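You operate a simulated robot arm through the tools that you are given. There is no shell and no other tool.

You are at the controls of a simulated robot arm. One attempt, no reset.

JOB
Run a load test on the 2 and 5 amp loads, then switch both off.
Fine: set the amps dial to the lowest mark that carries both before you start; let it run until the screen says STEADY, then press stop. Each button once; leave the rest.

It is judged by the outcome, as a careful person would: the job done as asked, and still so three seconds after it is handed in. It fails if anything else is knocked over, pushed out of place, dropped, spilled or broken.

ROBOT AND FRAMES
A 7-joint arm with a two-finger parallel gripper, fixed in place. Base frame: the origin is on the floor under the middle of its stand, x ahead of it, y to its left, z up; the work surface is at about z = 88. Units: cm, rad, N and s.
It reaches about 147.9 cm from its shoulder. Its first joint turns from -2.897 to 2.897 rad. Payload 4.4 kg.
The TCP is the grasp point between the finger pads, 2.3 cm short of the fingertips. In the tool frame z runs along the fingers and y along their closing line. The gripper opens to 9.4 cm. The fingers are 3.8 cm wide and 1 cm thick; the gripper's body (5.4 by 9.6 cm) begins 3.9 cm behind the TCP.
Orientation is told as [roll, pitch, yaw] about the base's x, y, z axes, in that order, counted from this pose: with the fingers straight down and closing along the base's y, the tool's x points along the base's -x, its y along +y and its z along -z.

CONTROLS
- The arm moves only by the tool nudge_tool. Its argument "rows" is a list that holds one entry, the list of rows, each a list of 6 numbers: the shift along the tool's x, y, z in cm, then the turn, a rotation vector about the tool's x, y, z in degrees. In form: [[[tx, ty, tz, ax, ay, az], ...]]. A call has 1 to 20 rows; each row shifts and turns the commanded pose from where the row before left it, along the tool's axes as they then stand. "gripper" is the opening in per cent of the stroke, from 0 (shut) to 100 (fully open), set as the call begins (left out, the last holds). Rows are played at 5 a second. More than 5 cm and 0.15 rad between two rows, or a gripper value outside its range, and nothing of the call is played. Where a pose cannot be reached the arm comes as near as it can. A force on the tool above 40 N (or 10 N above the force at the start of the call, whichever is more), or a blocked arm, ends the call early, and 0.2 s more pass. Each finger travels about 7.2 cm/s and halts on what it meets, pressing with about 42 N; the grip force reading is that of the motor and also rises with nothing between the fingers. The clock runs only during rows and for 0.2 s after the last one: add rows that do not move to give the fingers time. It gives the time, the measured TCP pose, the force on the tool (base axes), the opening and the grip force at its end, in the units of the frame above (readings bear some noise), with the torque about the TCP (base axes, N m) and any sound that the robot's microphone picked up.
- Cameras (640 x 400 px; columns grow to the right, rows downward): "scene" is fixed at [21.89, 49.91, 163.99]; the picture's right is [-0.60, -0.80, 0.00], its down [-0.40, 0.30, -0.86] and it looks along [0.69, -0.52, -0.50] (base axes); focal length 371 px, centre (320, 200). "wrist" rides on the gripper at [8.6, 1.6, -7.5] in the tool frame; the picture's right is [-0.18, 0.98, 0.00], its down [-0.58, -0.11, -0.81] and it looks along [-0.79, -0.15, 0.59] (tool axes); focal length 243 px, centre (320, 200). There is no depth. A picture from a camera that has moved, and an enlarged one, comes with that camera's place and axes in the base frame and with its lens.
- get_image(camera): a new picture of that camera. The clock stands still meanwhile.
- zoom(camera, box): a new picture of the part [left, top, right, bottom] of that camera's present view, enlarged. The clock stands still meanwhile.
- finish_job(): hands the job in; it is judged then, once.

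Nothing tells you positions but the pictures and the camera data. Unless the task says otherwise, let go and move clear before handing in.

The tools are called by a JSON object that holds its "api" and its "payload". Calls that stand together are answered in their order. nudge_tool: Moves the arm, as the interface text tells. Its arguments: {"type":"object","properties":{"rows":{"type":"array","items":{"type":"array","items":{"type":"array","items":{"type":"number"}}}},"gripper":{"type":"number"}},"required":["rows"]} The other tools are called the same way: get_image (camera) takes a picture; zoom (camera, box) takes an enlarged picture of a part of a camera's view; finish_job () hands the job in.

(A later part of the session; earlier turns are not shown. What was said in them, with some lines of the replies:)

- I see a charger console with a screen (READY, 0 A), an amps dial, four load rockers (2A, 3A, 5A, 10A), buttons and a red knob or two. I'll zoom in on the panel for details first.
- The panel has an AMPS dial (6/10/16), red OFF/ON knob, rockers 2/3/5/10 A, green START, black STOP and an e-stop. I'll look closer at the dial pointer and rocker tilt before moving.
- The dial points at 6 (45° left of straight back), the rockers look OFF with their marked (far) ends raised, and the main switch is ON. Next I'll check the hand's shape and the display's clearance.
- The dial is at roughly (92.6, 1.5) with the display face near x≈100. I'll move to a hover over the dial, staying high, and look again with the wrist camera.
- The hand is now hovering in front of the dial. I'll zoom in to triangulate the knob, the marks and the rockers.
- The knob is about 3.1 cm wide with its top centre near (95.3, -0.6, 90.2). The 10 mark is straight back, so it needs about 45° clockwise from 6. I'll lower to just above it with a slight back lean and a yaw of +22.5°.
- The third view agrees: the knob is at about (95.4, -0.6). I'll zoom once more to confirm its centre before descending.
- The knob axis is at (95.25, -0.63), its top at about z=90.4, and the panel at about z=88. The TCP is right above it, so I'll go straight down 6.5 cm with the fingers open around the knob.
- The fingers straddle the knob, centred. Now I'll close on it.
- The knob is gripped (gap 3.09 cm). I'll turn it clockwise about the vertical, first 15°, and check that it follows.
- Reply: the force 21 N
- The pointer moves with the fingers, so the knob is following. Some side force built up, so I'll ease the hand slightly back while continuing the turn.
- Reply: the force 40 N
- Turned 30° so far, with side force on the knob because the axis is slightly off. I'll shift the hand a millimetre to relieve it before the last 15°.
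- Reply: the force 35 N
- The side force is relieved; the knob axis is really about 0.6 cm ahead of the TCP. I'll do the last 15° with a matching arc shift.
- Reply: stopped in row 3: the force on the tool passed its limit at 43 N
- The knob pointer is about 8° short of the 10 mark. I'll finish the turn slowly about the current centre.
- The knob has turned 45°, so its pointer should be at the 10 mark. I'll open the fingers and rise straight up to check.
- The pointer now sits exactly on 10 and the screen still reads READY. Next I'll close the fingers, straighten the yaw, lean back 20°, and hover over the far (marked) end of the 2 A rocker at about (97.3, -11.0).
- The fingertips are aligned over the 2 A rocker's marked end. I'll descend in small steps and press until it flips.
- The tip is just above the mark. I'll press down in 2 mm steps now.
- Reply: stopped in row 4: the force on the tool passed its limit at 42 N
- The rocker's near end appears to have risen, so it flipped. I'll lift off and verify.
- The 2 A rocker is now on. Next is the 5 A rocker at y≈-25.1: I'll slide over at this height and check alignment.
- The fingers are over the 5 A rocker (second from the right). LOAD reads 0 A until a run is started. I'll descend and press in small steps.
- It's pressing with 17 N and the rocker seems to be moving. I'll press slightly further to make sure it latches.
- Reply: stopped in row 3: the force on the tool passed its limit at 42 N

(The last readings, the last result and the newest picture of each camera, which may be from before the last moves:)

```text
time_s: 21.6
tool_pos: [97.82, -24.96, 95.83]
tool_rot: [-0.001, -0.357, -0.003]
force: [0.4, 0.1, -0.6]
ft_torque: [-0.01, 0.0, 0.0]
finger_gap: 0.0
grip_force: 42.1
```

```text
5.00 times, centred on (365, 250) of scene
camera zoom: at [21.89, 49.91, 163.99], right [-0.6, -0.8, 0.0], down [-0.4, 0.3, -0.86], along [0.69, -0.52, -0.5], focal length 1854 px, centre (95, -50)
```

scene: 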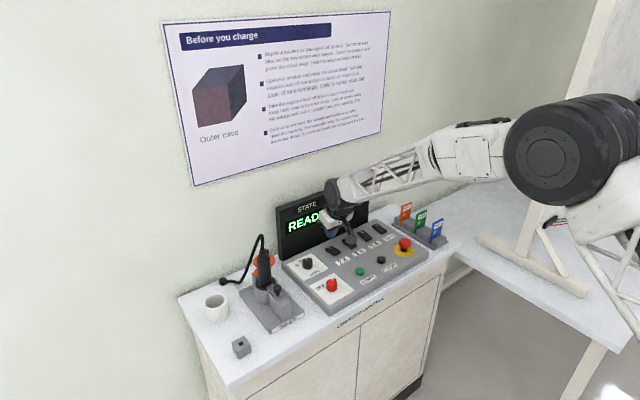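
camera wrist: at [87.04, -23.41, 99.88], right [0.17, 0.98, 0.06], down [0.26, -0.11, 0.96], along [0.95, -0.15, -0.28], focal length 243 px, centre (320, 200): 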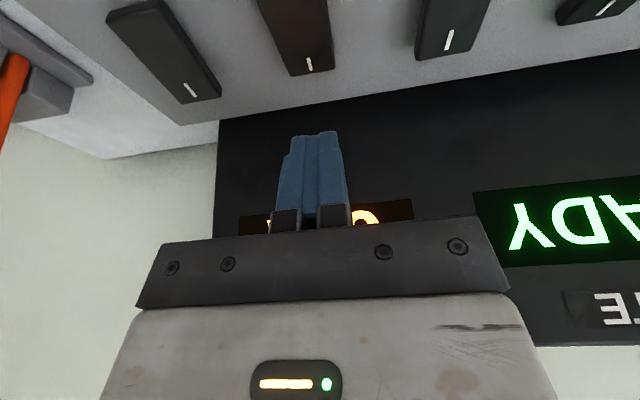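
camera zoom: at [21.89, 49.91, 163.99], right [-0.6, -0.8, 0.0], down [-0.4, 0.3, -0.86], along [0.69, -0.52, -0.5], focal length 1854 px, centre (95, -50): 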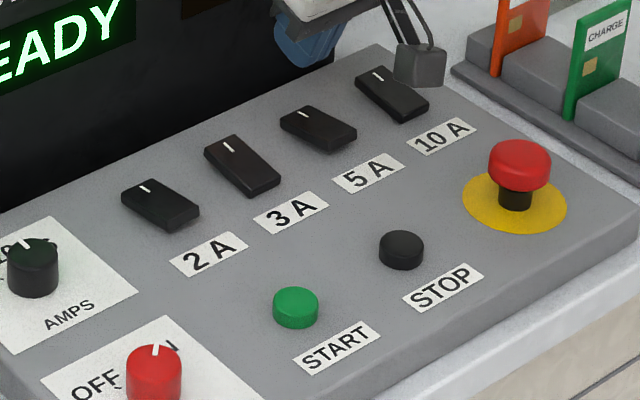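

Both the 2 A and 5 A rockers are on, and 3 A and 10 A are untouched. Now I'll move to hover over the green START button near (83.3, -11.8), straightening the hand to vertical.

{"api": "nudge_tool", "payload": {"rows": [[[2.634, 2.63, -1.236, 0, 0, 0], [2.634, 2.63, -1.236, 0, 0, 0], [2.634, 2.63, -1.236, 0, 0, 0], [2.634, 2.63, -1.236, 0, 0, 0], [2.634, 2.63, -1.236, 0, 0, 0], [0, 0, 0, 0, 6.8, 0], [0, 0, 0, 0, 6.8, 0], [0, 0, 0, 0, 6.8, 0], [0, 0, 0, 0, 0, 0]]]}}

{"api": "get_image", "payload": {"camera": "wrist"}}

{"api": "zoom", "payload": {"camera": "scene", "box": [310, 190, 430, 310]}}

```text
time_s: 23.6
tool_pos: [83.35, -11.78, 97.14]
tool_rot: [-0.002, -0.001, 0.0]
force: [0.9, 1.3, 0.5]
ft_torque: [-0.02, 0.04, 0.03]
finger_gap: 0.01
grip_force: 41.9
```

```text
taken
camera wrist: at [74.58, -10.27, 104.52], right [0.18, 0.98, 0.0], down [0.58, -0.11, 0.81], along [0.79, -0.15, -0.59], focal length 243 px, centre (320, 200)
```

wrist: 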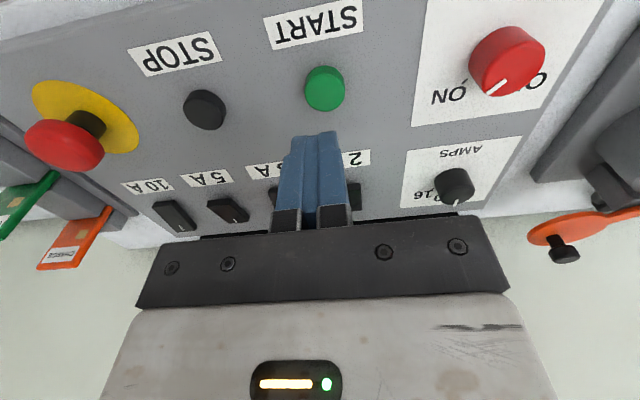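

```text
3.33 times, centred on (370, 250) of scene
camera zoom: at [21.89, 49.91, 163.99], right [-0.6, -0.8, 0.0], down [-0.4, 0.3, -0.86], along [0.69, -0.52, -0.5], focal length 1236 px, centre (153, 33)
```

zoom: 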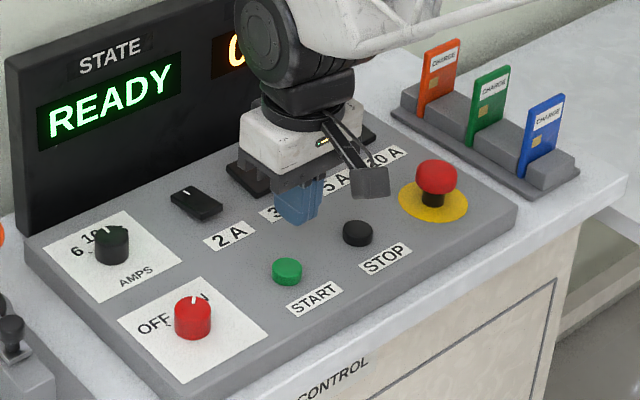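

START is right below the fingers at about (83.3, -11.5). I'll align slightly and descend to just above it.

{"api": "nudge_tool", "payload": {"rows": [[[0.0, 0.25, 2.4, 0, 0, 0], [0, 0, 2.3, 0, 0, 0], [0, 0, 0, 0, 0, 0]]]}}

{"api": "get_image", "payload": {"camera": "wrist"}}

{"api": "zoom", "payload": {"camera": "scene", "box": [330, 230, 410, 300]}}

```text
time_s: 24.4
tool_pos: [83.1, -11.53, 92.46]
tool_rot: [-0.002, 0.0, 0.0]
force: [0.7, 0.2, -0.2]
ft_torque: [0.01, -0.03, 0.02]
finger_gap: 0.0
grip_force: 41.5
```

```text
taken
camera wrist: at [74.49, -10.1, 99.85], right [0.18, 0.98, 0.0], down [0.58, -0.11, 0.81], along [0.79, -0.15, -0.59], focal length 243 px, centre (320, 200)
```

wrist: 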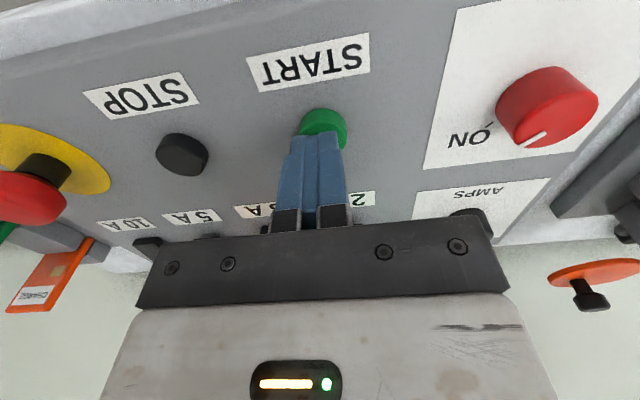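

```text
5.71 times, centred on (370, 265) of scene
camera zoom: at [21.89, 49.91, 163.99], right [-0.6, -0.8, 0.0], down [-0.4, 0.3, -0.86], along [0.69, -0.52, -0.5], focal length 2119 px, centre (34, -171)
```

zoom: 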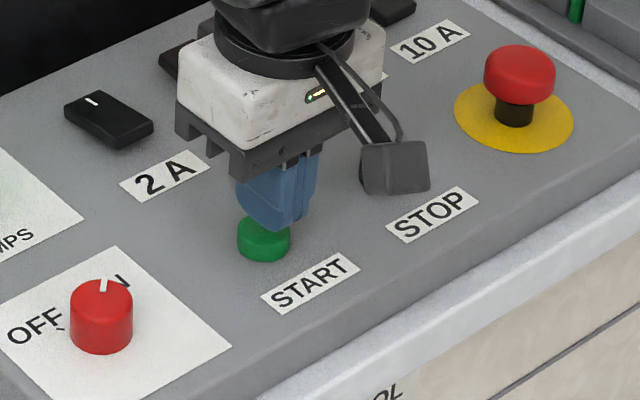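

I need a closer look at the finger/button alignment before pressing.

{"api": "zoom", "payload": {"camera": "scene", "box": [352, 252, 392, 282]}}

{"api": "zoom", "payload": {"camera": "wrist", "box": [260, 80, 380, 180]}}

```text
13.33 times, centred on (372, 267) of scene
camera zoom: at [21.89, 49.91, 163.99], right [-0.6, -0.8, 0.0], down [-0.4, 0.3, -0.86], along [0.69, -0.52, -0.5], focal length 4944 px, centre (-373, -693)
```

zoom: 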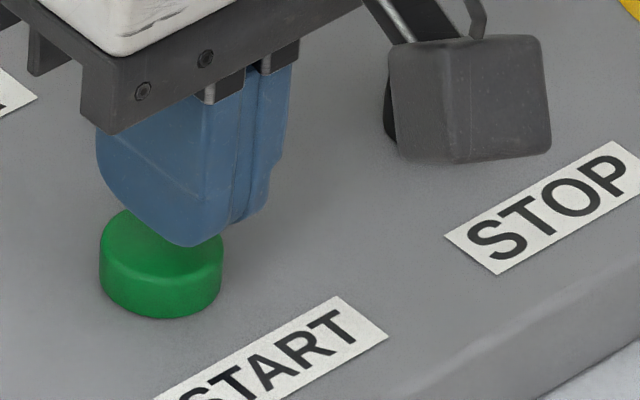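

```text
4.00 times, centred on (320, 130) of wrist
camera zoom: at [74.49, -10.1, 99.85], right [0.18, 0.98, 0.0], down [0.58, -0.11, 0.81], along [0.79, -0.15, -0.59], focal length 970 px, centre (320, 480)
```

zoom: 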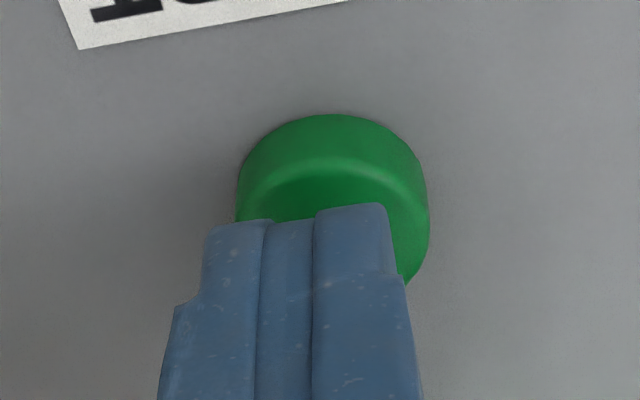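

The fingertips are over the button, to within a couple of millimetres. I'll shift 0.2 cm and press START in small steps.

{"api": "nudge_tool", "payload": {"rows": [[[-0.1, 0.2, 0.4, 0, 0, 0], [0, 0, 0.2, 0, 0, 0], [0, 0, 0.2, 0, 0, 0], [0, 0, 0.15, 0, 0, 0], [0, 0, 0, 0, 0, 0]]]}}

{"api": "zoom", "payload": {"camera": "scene", "box": [260, 170, 420, 290]}}

```text
time_s: 25.6
tool_pos: [83.4, -11.44, 91.5]
tool_rot: [-0.002, -0.001, 0.0]
force: [-0.7, 0.1, 1.0]
ft_torque: [-0.01, 0.01, 0.0]
finger_gap: 0.0
grip_force: 41.7
```

```text
3.33 times, centred on (340, 230) of scene
camera zoom: at [21.89, 49.91, 163.99], right [-0.6, -0.8, 0.0], down [-0.4, 0.3, -0.86], along [0.69, -0.52, -0.5], focal length 1236 px, centre (253, 100)
```

zoom: 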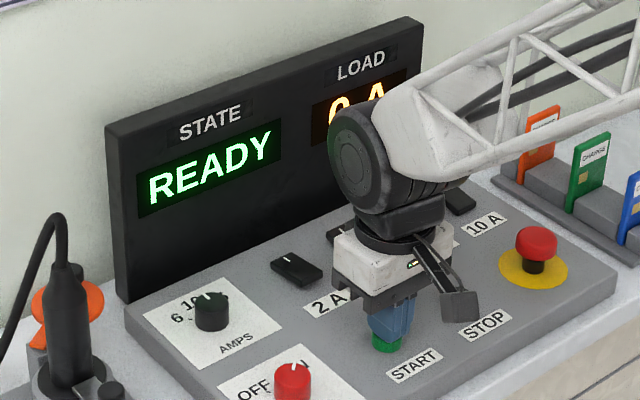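

No contact yet and the state is still READY. I'll continue in 1 mm steps.

{"api": "nudge_tool", "payload": {"rows": [[[0, 0, 0.12, 0, 0, 0], [0, 0, 0.12, 0, 0, 0], [0, 0, 0.12, 0, 0, 0]]]}}

{"api": "zoom", "payload": {"camera": "scene", "box": [260, 170, 420, 290]}}

```text
time_s: 26.4
tool_pos: [83.42, -11.32, 91.41]
tool_rot: [-0.002, 0.0, 0.001]
force: [0.4, -0.6, 1.7]
ft_torque: [-0.01, -0.03, -0.02]
finger_gap: 0.0
grip_force: 42.0
```

```text
3.33 times, centred on (340, 230) of scene
camera zoom: at [21.89, 49.91, 163.99], right [-0.6, -0.8, 0.0], down [-0.4, 0.3, -0.86], along [0.69, -0.52, -0.5], focal length 1236 px, centre (253, 100)
```

zoom: 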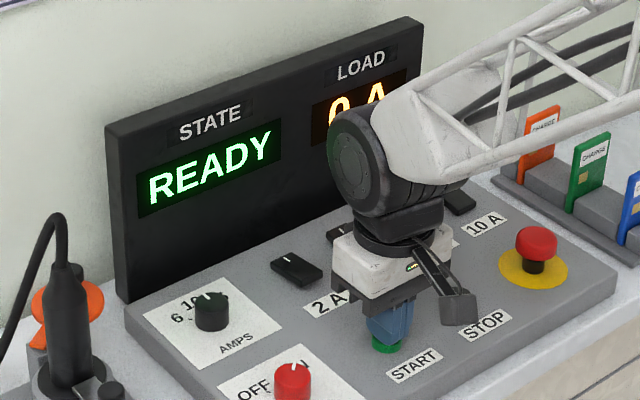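

{"api": "nudge_tool", "payload": {"rows": [[[0, 0, 0.1, 0, 0, 0], [0, 0, 0.1, 0, 0, 0]]]}}

{"api": "zoom", "payload": {"camera": "scene", "box": [260, 170, 420, 290]}}

```text
time_s: 27.0
tool_pos: [83.43, -11.43, 91.08]
tool_rot: [-0.002, 0.001, 0.0]
force: [-1.1, 0.7, 2.6]
ft_torque: [0.01, 0.02, -0.03]
finger_gap: 0.0
grip_force: 41.7
heard: click
```

```text
3.33 times, centred on (340, 230) of scene
camera zoom: at [21.89, 49.91, 163.99], right [-0.6, -0.8, 0.0], down [-0.4, 0.3, -0.86], along [0.69, -0.52, -0.5], focal length 1236 px, centre (253, 100)
```

zoom: 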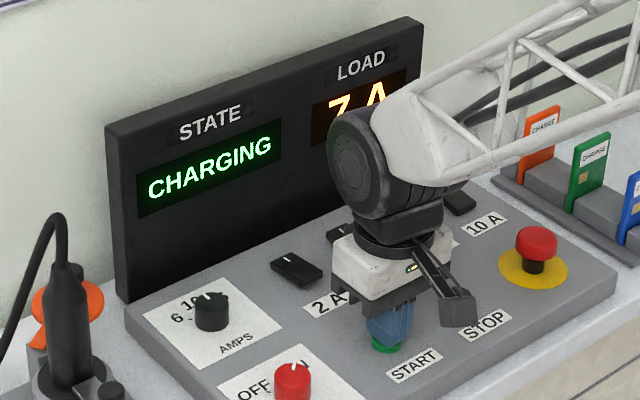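

The screen now says CHARGING, 7 A. I'll lift off and move to hover over STOP at about (83.2, -20.2), then wait for STEADY.

{"api": "nudge_tool", "payload": {"rows": [[[0, 0, -4.0, 0, 0, 0], [0.1, -4.4, 0, 0, 0, 0], [0.1, -4.4, 0, 0, 0, 0], [0, 0, 0, 0, 0, 0]]]}}

{"api": "zoom", "payload": {"camera": "scene", "box": [260, 170, 420, 290]}}

{"api": "get_image", "payload": {"camera": "wrist"}}

```text
time_s: 28.0
tool_pos: [83.27, -20.35, 95.1]
tool_rot: [-0.002, 0.0, -0.001]
force: [0.2, 0.2, -0.2]
ft_torque: [0.0, 0.0, -0.03]
finger_gap: 0.0
grip_force: 41.6
```

```text
3.33 times, centred on (340, 230) of scene
camera zoom: at [21.89, 49.91, 163.99], right [-0.6, -0.8, 0.0], down [-0.4, 0.3, -0.86], along [0.69, -0.52, -0.5], focal length 1236 px, centre (253, 100)
```

zoom: 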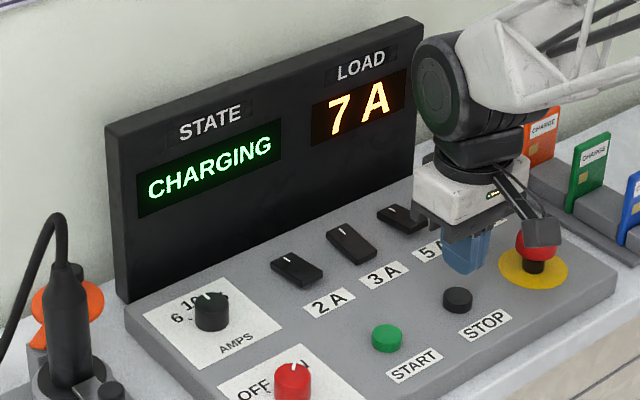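

```text
taken
camera wrist: at [74.59, -18.88, 102.34], right [0.18, 0.98, 0.0], down [0.58, -0.11, 0.81], along [0.79, -0.15, -0.59], focal length 243 px, centre (320, 200)
```

wrist: 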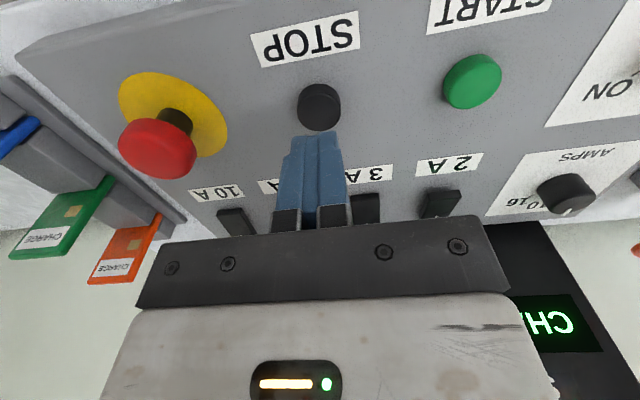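

STOP is right beneath the fingers, and the screen reads CHARGING 7 A. I'll lower to just above STOP, without touching it, and wait for STEADY.

{"api": "nudge_tool", "payload": {"rows": [[[0, -0.1, 1.5, 0, 0, 0], [0, 0, 1.1, 0, 0, 0], [0, 0, 0, 0, 0, 0], [0, 0, 0, 0, 0, 0], [0, 0, 0, 0, 0, 0]]]}}

{"api": "zoom", "payload": {"camera": "scene", "box": [260, 170, 420, 290]}}

{"api": "get_image", "payload": {"camera": "wrist"}}

```text
time_s: 29.2
tool_pos: [83.27, -20.35, 92.45]
tool_rot: [-0.003, -0.002, 0.0]
force: [-0.5, 0.4, -0.2]
ft_torque: [0.02, 0.0, 0.02]
finger_gap: 0.0
grip_force: 42.0
```

```text
3.33 times, centred on (340, 230) of scene
camera zoom: at [21.89, 49.91, 163.99], right [-0.6, -0.8, 0.0], down [-0.4, 0.3, -0.86], along [0.69, -0.52, -0.5], focal length 1236 px, centre (253, 100)
```

zoom: 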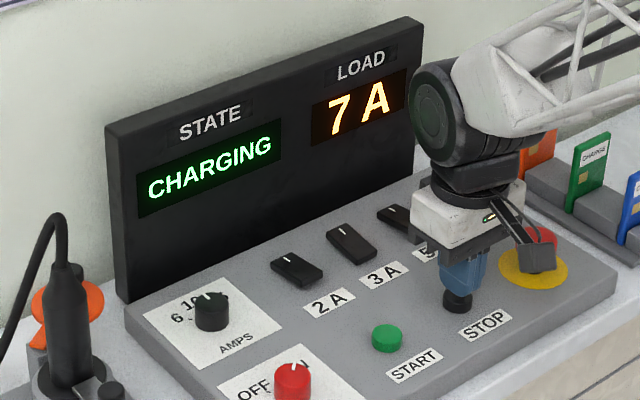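

```text
taken
camera wrist: at [74.64, -18.83, 99.8], right [0.18, 0.98, 0.0], down [0.58, -0.11, 0.81], along [0.79, -0.15, -0.59], focal length 243 px, centre (320, 200)
```

wrist: 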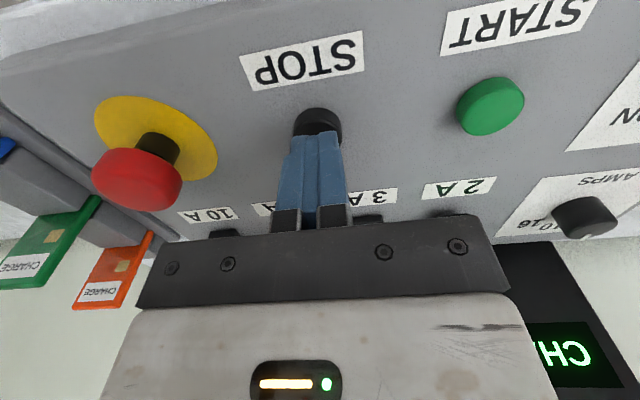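

Still CHARGING. I'll hold here and poll the screen.

{"api": "nudge_tool", "payload": {"rows": [[[0, 0, 0, 0, 0, 0], [0, 0, 0, 0, 0, 0], [0, 0, 0, 0, 0, 0], [0, 0, 0, 0, 0, 0], [0, 0, 0, 0, 0, 0], [0, 0, 0, 0, 0, 0], [0, 0, 0, 0, 0, 0], [0, 0, 0, 0, 0, 0], [0, 0, 0, 0, 0, 0], [0, 0, 0, 0, 0, 0]]]}}

{"api": "zoom", "payload": {"camera": "scene", "box": [260, 170, 420, 290]}}

```text
time_s: 31.4
tool_pos: [83.39, -20.36, 92.42]
tool_rot: [-0.001, -0.001, 0.001]
force: [0.3, 0.2, -0.3]
ft_torque: [-0.02, 0.0, -0.01]
finger_gap: 0.0
grip_force: 42.3
```

```text
3.33 times, centred on (340, 230) of scene
camera zoom: at [21.89, 49.91, 163.99], right [-0.6, -0.8, 0.0], down [-0.4, 0.3, -0.86], along [0.69, -0.52, -0.5], focal length 1236 px, centre (253, 100)
```

zoom: 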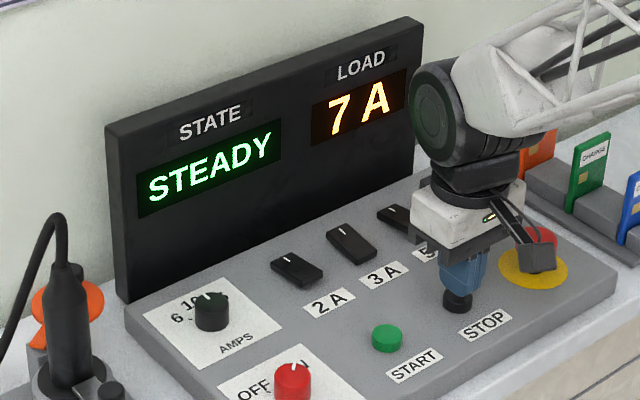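

The screen says STEADY, so I'll press STOP now.

{"api": "nudge_tool", "payload": {"rows": [[[0, 0, 0.8, 0, 0, 0], [0, 0, 0.25, 0, 0, 0], [0, 0, 0.2, 0, 0, 0], [0, 0, 0.15, 0, 0, 0]]]}}

{"api": "zoom", "payload": {"camera": "scene", "box": [260, 170, 420, 290]}}

```text
time_s: 32.4
tool_pos: [83.31, -20.33, 90.91]
tool_rot: [-0.002, -0.001, -0.001]
force: [0.3, -1.4, 3.7]
ft_torque: [-0.04, 0.01, 0.02]
finger_gap: 0.01
grip_force: 41.9
heard: click
```

```text
3.33 times, centred on (340, 230) of scene
camera zoom: at [21.89, 49.91, 163.99], right [-0.6, -0.8, 0.0], down [-0.4, 0.3, -0.86], along [0.69, -0.52, -0.5], focal length 1236 px, centre (253, 100)
```

zoom: 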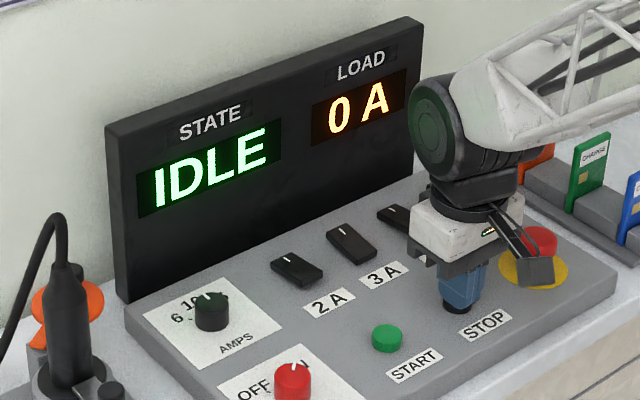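

It's stopped: IDLE, 0 A. Now I'll lift off and move to the near (raised) end of the 5 A rocker at about (93.9, -25.0) to switch it off.

{"api": "nudge_tool", "payload": {"rows": [[[0, 0, -4.9, 0, 0, 0], [-4.0, 0, 0, 0, 0, 0], [-4.0, -1.5, 0, 0, 0, 0], [-2.6, -3.2, 0, 0, 0, 0], [0, 0, 0, 0, 0, 0]]]}}

{"api": "get_image", "payload": {"camera": "wrist"}}

{"api": "zoom", "payload": {"camera": "scene", "box": [310, 200, 430, 290]}}

```text
time_s: 33.6
tool_pos: [94.11, -25.06, 95.67]
tool_rot: [-0.002, 0.001, -0.002]
force: [0.7, -0.2, -0.2]
ft_torque: [0.03, -0.01, 0.02]
finger_gap: 0.0
grip_force: 42.0
```

```text
taken
camera wrist: at [85.43, -23.56, 103.13], right [0.18, 0.98, 0.0], down [0.58, -0.11, 0.81], along [0.79, -0.15, -0.59], focal length 243 px, centre (320, 200)
```

wrist: 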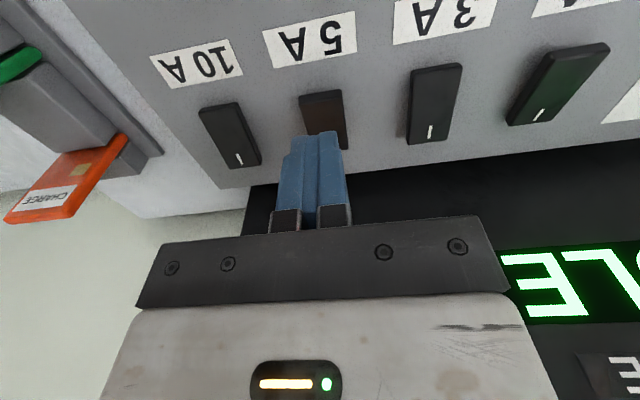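

```text
4.44 times, centred on (370, 245) of scene
camera zoom: at [21.89, 49.91, 163.99], right [-0.6, -0.8, 0.0], down [-0.4, 0.3, -0.86], along [0.69, -0.52, -0.5], focal length 1648 px, centre (98, 0)
```

zoom: 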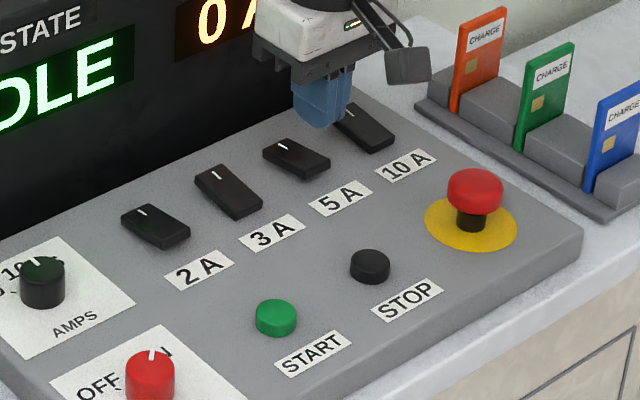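

Aligned over the raised near end of the 5 A rocker. I'll descend and press in small steps.

{"api": "nudge_tool", "payload": {"rows": [[[0.2, 0, 3.3, 0, 0, 0], [0, 0, 0.2, 0, 0, 0], [0, 0, 0.2, 0, 0, 0], [0, 0, 0.2, 0, 0, 0], [0, 0, 0.2, 0, 0, 0]]]}}

{"api": "get_image", "payload": {"camera": "wrist"}}

{"api": "zoom", "payload": {"camera": "scene", "box": [340, 210, 420, 270]}}

```text
time_s: 34.8
tool_pos: [93.68, -25.08, 91.87]
tool_rot: [-0.001, 0.0, 0.0]
force: [-0.2, -0.5, -0.1]
ft_torque: [-0.02, -0.01, -0.01]
finger_gap: 0.0
grip_force: 42.3
```

```text
taken
camera wrist: at [85.03, -23.52, 99.15], right [0.18, 0.98, 0.0], down [0.58, -0.11, 0.81], along [0.79, -0.15, -0.59], focal length 243 px, centre (320, 200)
```

wrist: 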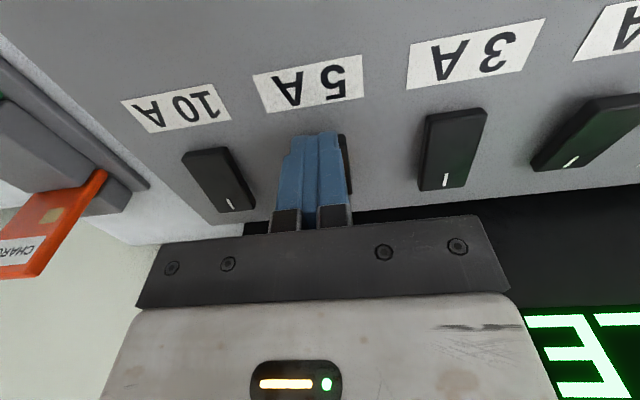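

```text
6.67 times, centred on (380, 240) of scene
camera zoom: at [21.89, 49.91, 163.99], right [-0.6, -0.8, 0.0], down [-0.4, 0.3, -0.86], along [0.69, -0.52, -0.5], focal length 2472 px, centre (-80, -67)
```

zoom: 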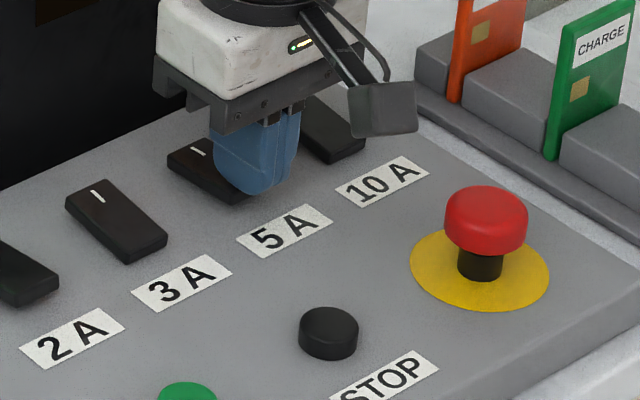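

Not in contact yet. I'll shift 0.3 cm forward and keep pressing down.

{"api": "nudge_tool", "payload": {"rows": [[[-0.3, 0.0, 0, 0, 0, 0], [0, 0, 0.15, 0, 0, 0], [0, 0, 0.15, 0, 0, 0], [0, 0, 0.15, 0, 0, 0], [0, 0, 0.15, 0, 0, 0], [0, 0, 0.15, 0, 0, 0]]]}}

{"api": "get_image", "payload": {"camera": "wrist"}}

{"api": "zoom", "payload": {"camera": "scene", "box": [340, 210, 420, 270]}}

```text
time_s: 36.0
tool_pos: [94.0, -25.0, 91.57]
tool_rot: [-0.003, -0.005, 0.001]
force: [-0.2, -0.7, 4.3]
ft_torque: [-0.03, -0.04, 0.03]
finger_gap: 0.0
grip_force: 42.9
stopped in row 6: the force on the tool passed its limit at 44 N (the readings are from after the stop); the commanded pose is now the measured one
```

```text
taken
camera wrist: at [85.35, -23.51, 98.94], right [0.18, 0.98, 0.0], down [0.58, -0.11, 0.81], along [0.8, -0.15, -0.59], focal length 243 px, centre (320, 200)
```

wrist: 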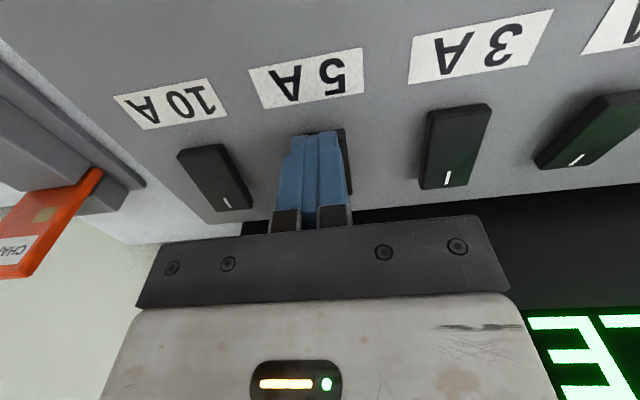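

```text
6.67 times, centred on (380, 240) of scene
camera zoom: at [21.89, 49.91, 163.99], right [-0.6, -0.8, 0.0], down [-0.4, 0.3, -0.86], along [0.69, -0.52, -0.5], focal length 2472 px, centre (-80, -67)
```

zoom: 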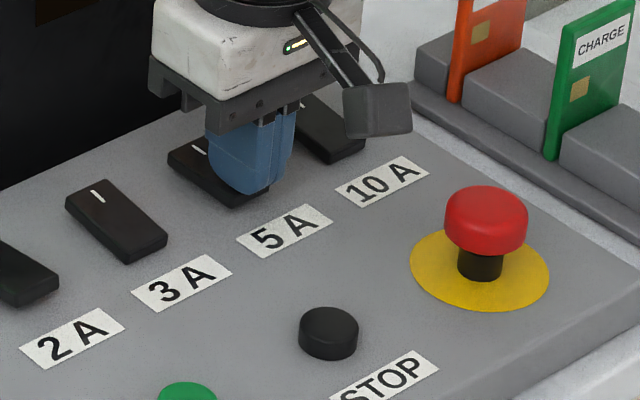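

The force limit was reached. I'll lift and check whether the 5 A rocker flipped off.

{"api": "nudge_tool", "payload": {"rows": [[[0, 0, -1.0, 0, 0, 0], [0, 0, -3.2, 0, 0, 0], [0, 0, 0, 0, 0, 0]]]}}

{"api": "get_image", "payload": {"camera": "wrist"}}

{"api": "zoom", "payload": {"camera": "scene", "box": [310, 210, 420, 290]}}

```text
time_s: 36.8
tool_pos: [94.13, -24.92, 95.64]
tool_rot: [-0.003, -0.004, 0.0]
force: [-0.3, 0.0, 0.1]
ft_torque: [0.04, -0.01, 0.01]
finger_gap: 0.0
grip_force: 42.3
```

```text
taken
camera wrist: at [85.42, -23.43, 103.11], right [0.18, 0.98, 0.0], down [0.58, -0.11, 0.81], along [0.79, -0.15, -0.59], focal length 243 px, centre (320, 200)
```

wrist: 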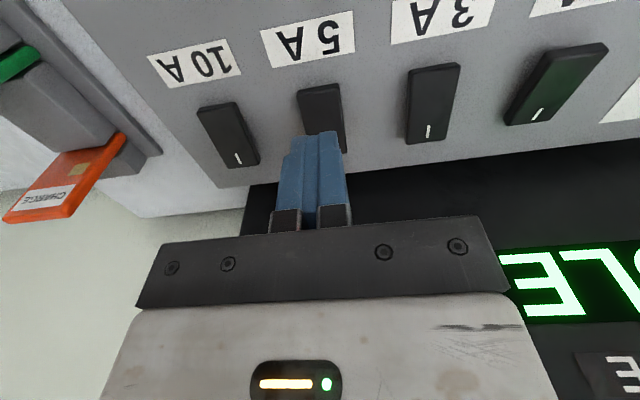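

```text
5.00 times, centred on (365, 250) of scene
camera zoom: at [21.89, 49.91, 163.99], right [-0.6, -0.8, 0.0], down [-0.4, 0.3, -0.86], along [0.69, -0.52, -0.5], focal length 1854 px, centre (95, -50)
```

zoom: 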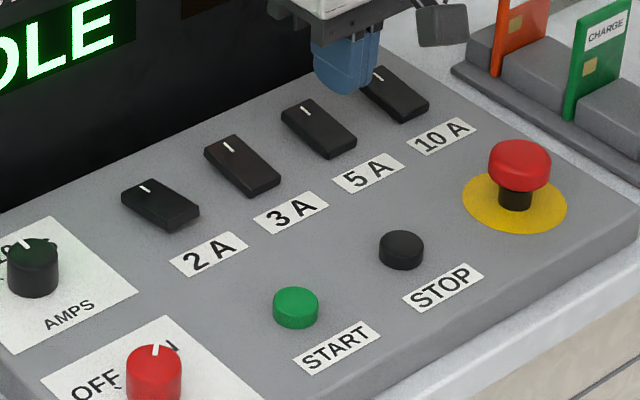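

The 5 A rocker is off again and matches 3 A. Now I'll slide over to the 2 A rocker's near end at y≈-11.0.

{"api": "nudge_tool", "payload": {"rows": [[[0.03, 4.63, 0, 0, 0, 0], [0.03, 4.63, 0, 0, 0, 0], [0.03, 4.62, 0, 0, 0, 0], [0, 0, 0, 0, 0, 0]]]}}

{"api": "get_image", "payload": {"camera": "wrist"}}

```text
time_s: 37.8
tool_pos: [93.89, -11.17, 95.52]
tool_rot: [-0.003, -0.003, 0.002]
force: [0.1, 0.2, -0.1]
ft_torque: [-0.02, 0.03, -0.03]
finger_gap: 0.01
grip_force: 42.2
```

```text
taken
camera wrist: at [85.22, -9.67, 102.89], right [0.18, 0.98, 0.0], down [0.58, -0.11, 0.81], along [0.79, -0.15, -0.59], focal length 243 px, centre (320, 200)
```

wrist: 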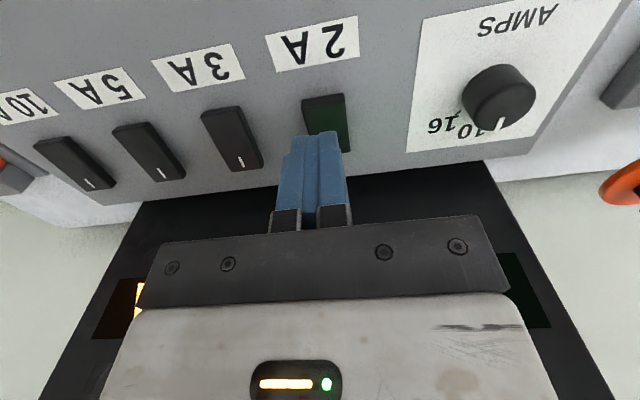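

Aligned over the 2 A rocker's near end. I'll descend and press.

{"api": "nudge_tool", "payload": {"rows": [[[-0.1, 0.1, 3.3, 0, 0, 0], [0, 0, 0.2, 0, 0, 0], [0, 0, 0.2, 0, 0, 0], [0, 0, 0.15, 0, 0, 0], [0, 0, 0.15, 0, 0, 0], [0, 0, 0.15, 0, 0, 0], [0, 0, 0.15, 0, 0, 0], [0, 0, 0.15, 0, 0, 0], [0, 0, 0.15, 0, 0, 0]]]}}

{"api": "zoom", "payload": {"camera": "scene", "box": [310, 210, 420, 290]}}

```text
time_s: 39.7
tool_pos: [94.26, -11.03, 91.51]
tool_rot: [-0.003, -0.008, -0.002]
force: [-0.8, 0.5, 2.7]
ft_torque: [0.0, -0.04, -0.02]
finger_gap: 0.0
grip_force: 41.5
stopped in row 9: the force on the tool passed its limit at 44 N (the readings are from after the stop); the commanded pose is now the measured one
```

```text
5.00 times, centred on (365, 250) of scene
camera zoom: at [21.89, 49.91, 163.99], right [-0.6, -0.8, 0.0], down [-0.4, 0.3, -0.86], along [0.69, -0.52, -0.5], focal length 1854 px, centre (95, -50)
```

zoom: 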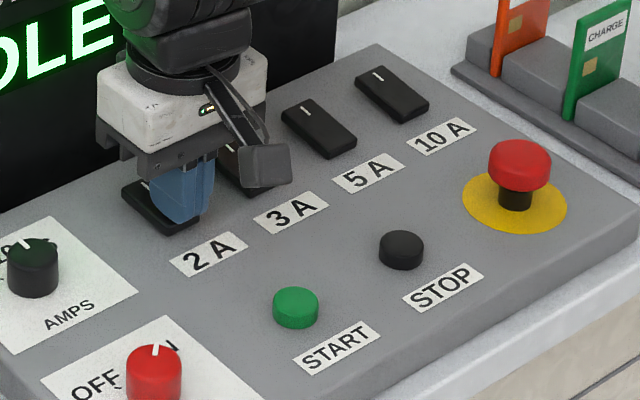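

The force limit was reached, as in the earlier flips. I'll lift clear, back away from the console, and verify everything.

{"api": "nudge_tool", "payload": {"rows": [[[0, 0, -1.0, 0, 0, 0], [0, 0, -4.0, 0, 0, 0], [0, 0, -4.5, 0, 0, 0], [1.5, -2.5, -4.0, 0, 0, 0], [2.0, -4.0, -2.0, 0, 0, 0], [2.0, -4.2, -1.5, 0, 0, 0], [2.0, -4.2, -1.5, 0, 0, 0], [0, 0, 0, 0, 0, 0]]]}}

{"api": "get_image", "payload": {"camera": "scene"}}

{"api": "zoom", "payload": {"camera": "scene", "box": [270, 170, 430, 310]}}

{"api": "zoom", "payload": {"camera": "scene", "box": [320, 215, 410, 275]}}

{"api": "get_image", "payload": {"camera": "wrist"}}

```text
time_s: 41.5
tool_pos: [86.39, -26.17, 110.11]
tool_rot: [-0.001, -0.008, -0.001]
force: [0.5, -0.6, 0.4]
ft_torque: [0.0, -0.01, 0.03]
finger_gap: 0.01
grip_force: 41.8
```

```text
taken
```

scene: 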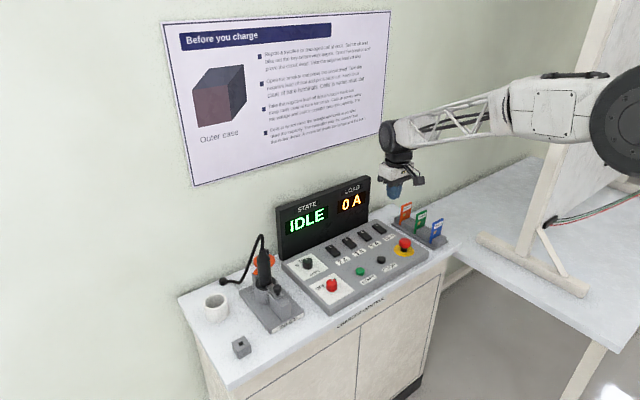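

```text
2.86 times, centred on (350, 240) of scene
camera zoom: at [21.89, 49.91, 163.99], right [-0.6, -0.8, 0.0], down [-0.4, 0.3, -0.86], along [0.69, -0.52, -0.5], focal length 1059 px, centre (234, 86)
```

zoom: 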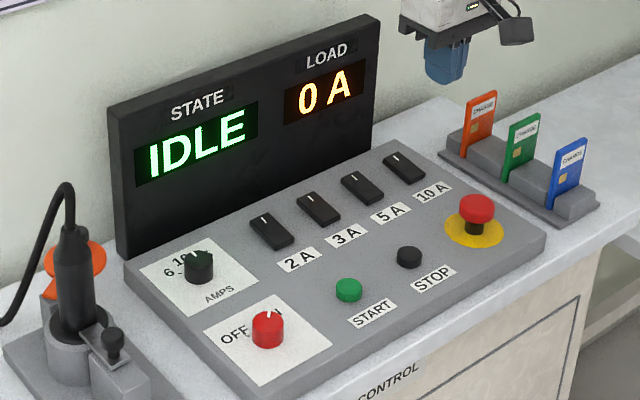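

```text
6.67 times, centred on (365, 245) of scene
camera zoom: at [21.89, 49.91, 163.99], right [-0.6, -0.8, 0.0], down [-0.4, 0.3, -0.86], along [0.69, -0.52, -0.5], focal length 2472 px, centre (20, -100)
```

zoom: 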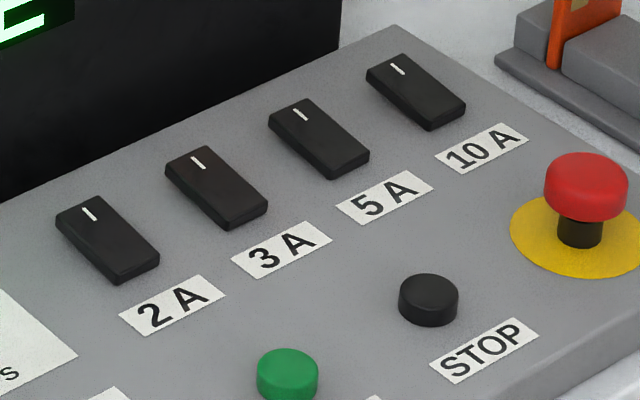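

```text
taken
camera wrist: at [77.7, -24.6, 117.46], right [0.18, 0.98, 0.0], down [0.58, -0.11, 0.81], along [0.8, -0.15, -0.59], focal length 243 px, centre (320, 200)
```

wrist: 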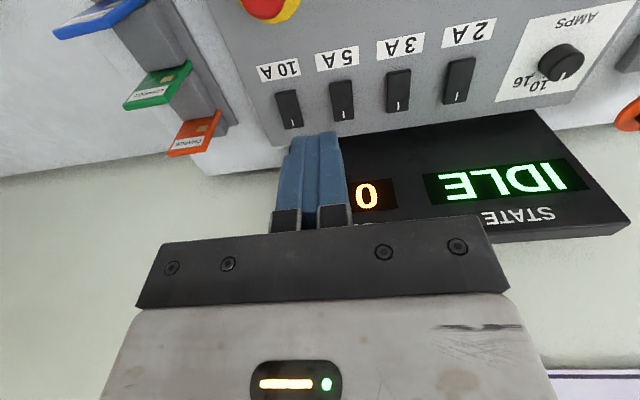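

All four rockers are off, the screen reads IDLE 0 A, and the dial is on 10. Nothing else has moved and the arm is clear, so I'm handing the job in.

{"api": "finish_job", "payload": {}}

```text
The job is handed in.
```

The load test on the 2 and 5 amp loads is done, and both loads are switched off again. The job is handed in.

- **Dial:** I turned it from 6 to 10 before starting. The two loads draw 7 A together, so 10 is the lowest mark that carries both.
- **Run:** I switched on 2 A and 5 A and pressed START once. The screen showed CHARGING at 7 A.
- **Stop:** When the screen changed to STEADY, I pressed STOP once, and it went to IDLE at 0 A.
- **Afterwards:** I switched off 5 A, then 2 A. In the last pictures all four load switches were off and the screen read IDLE, 0 A.

The 3 A and 10 A switches, the main switch and the emergency stop were not touched. The last pictures showed nothing knocked over or moved, and the arm is clear of the console.
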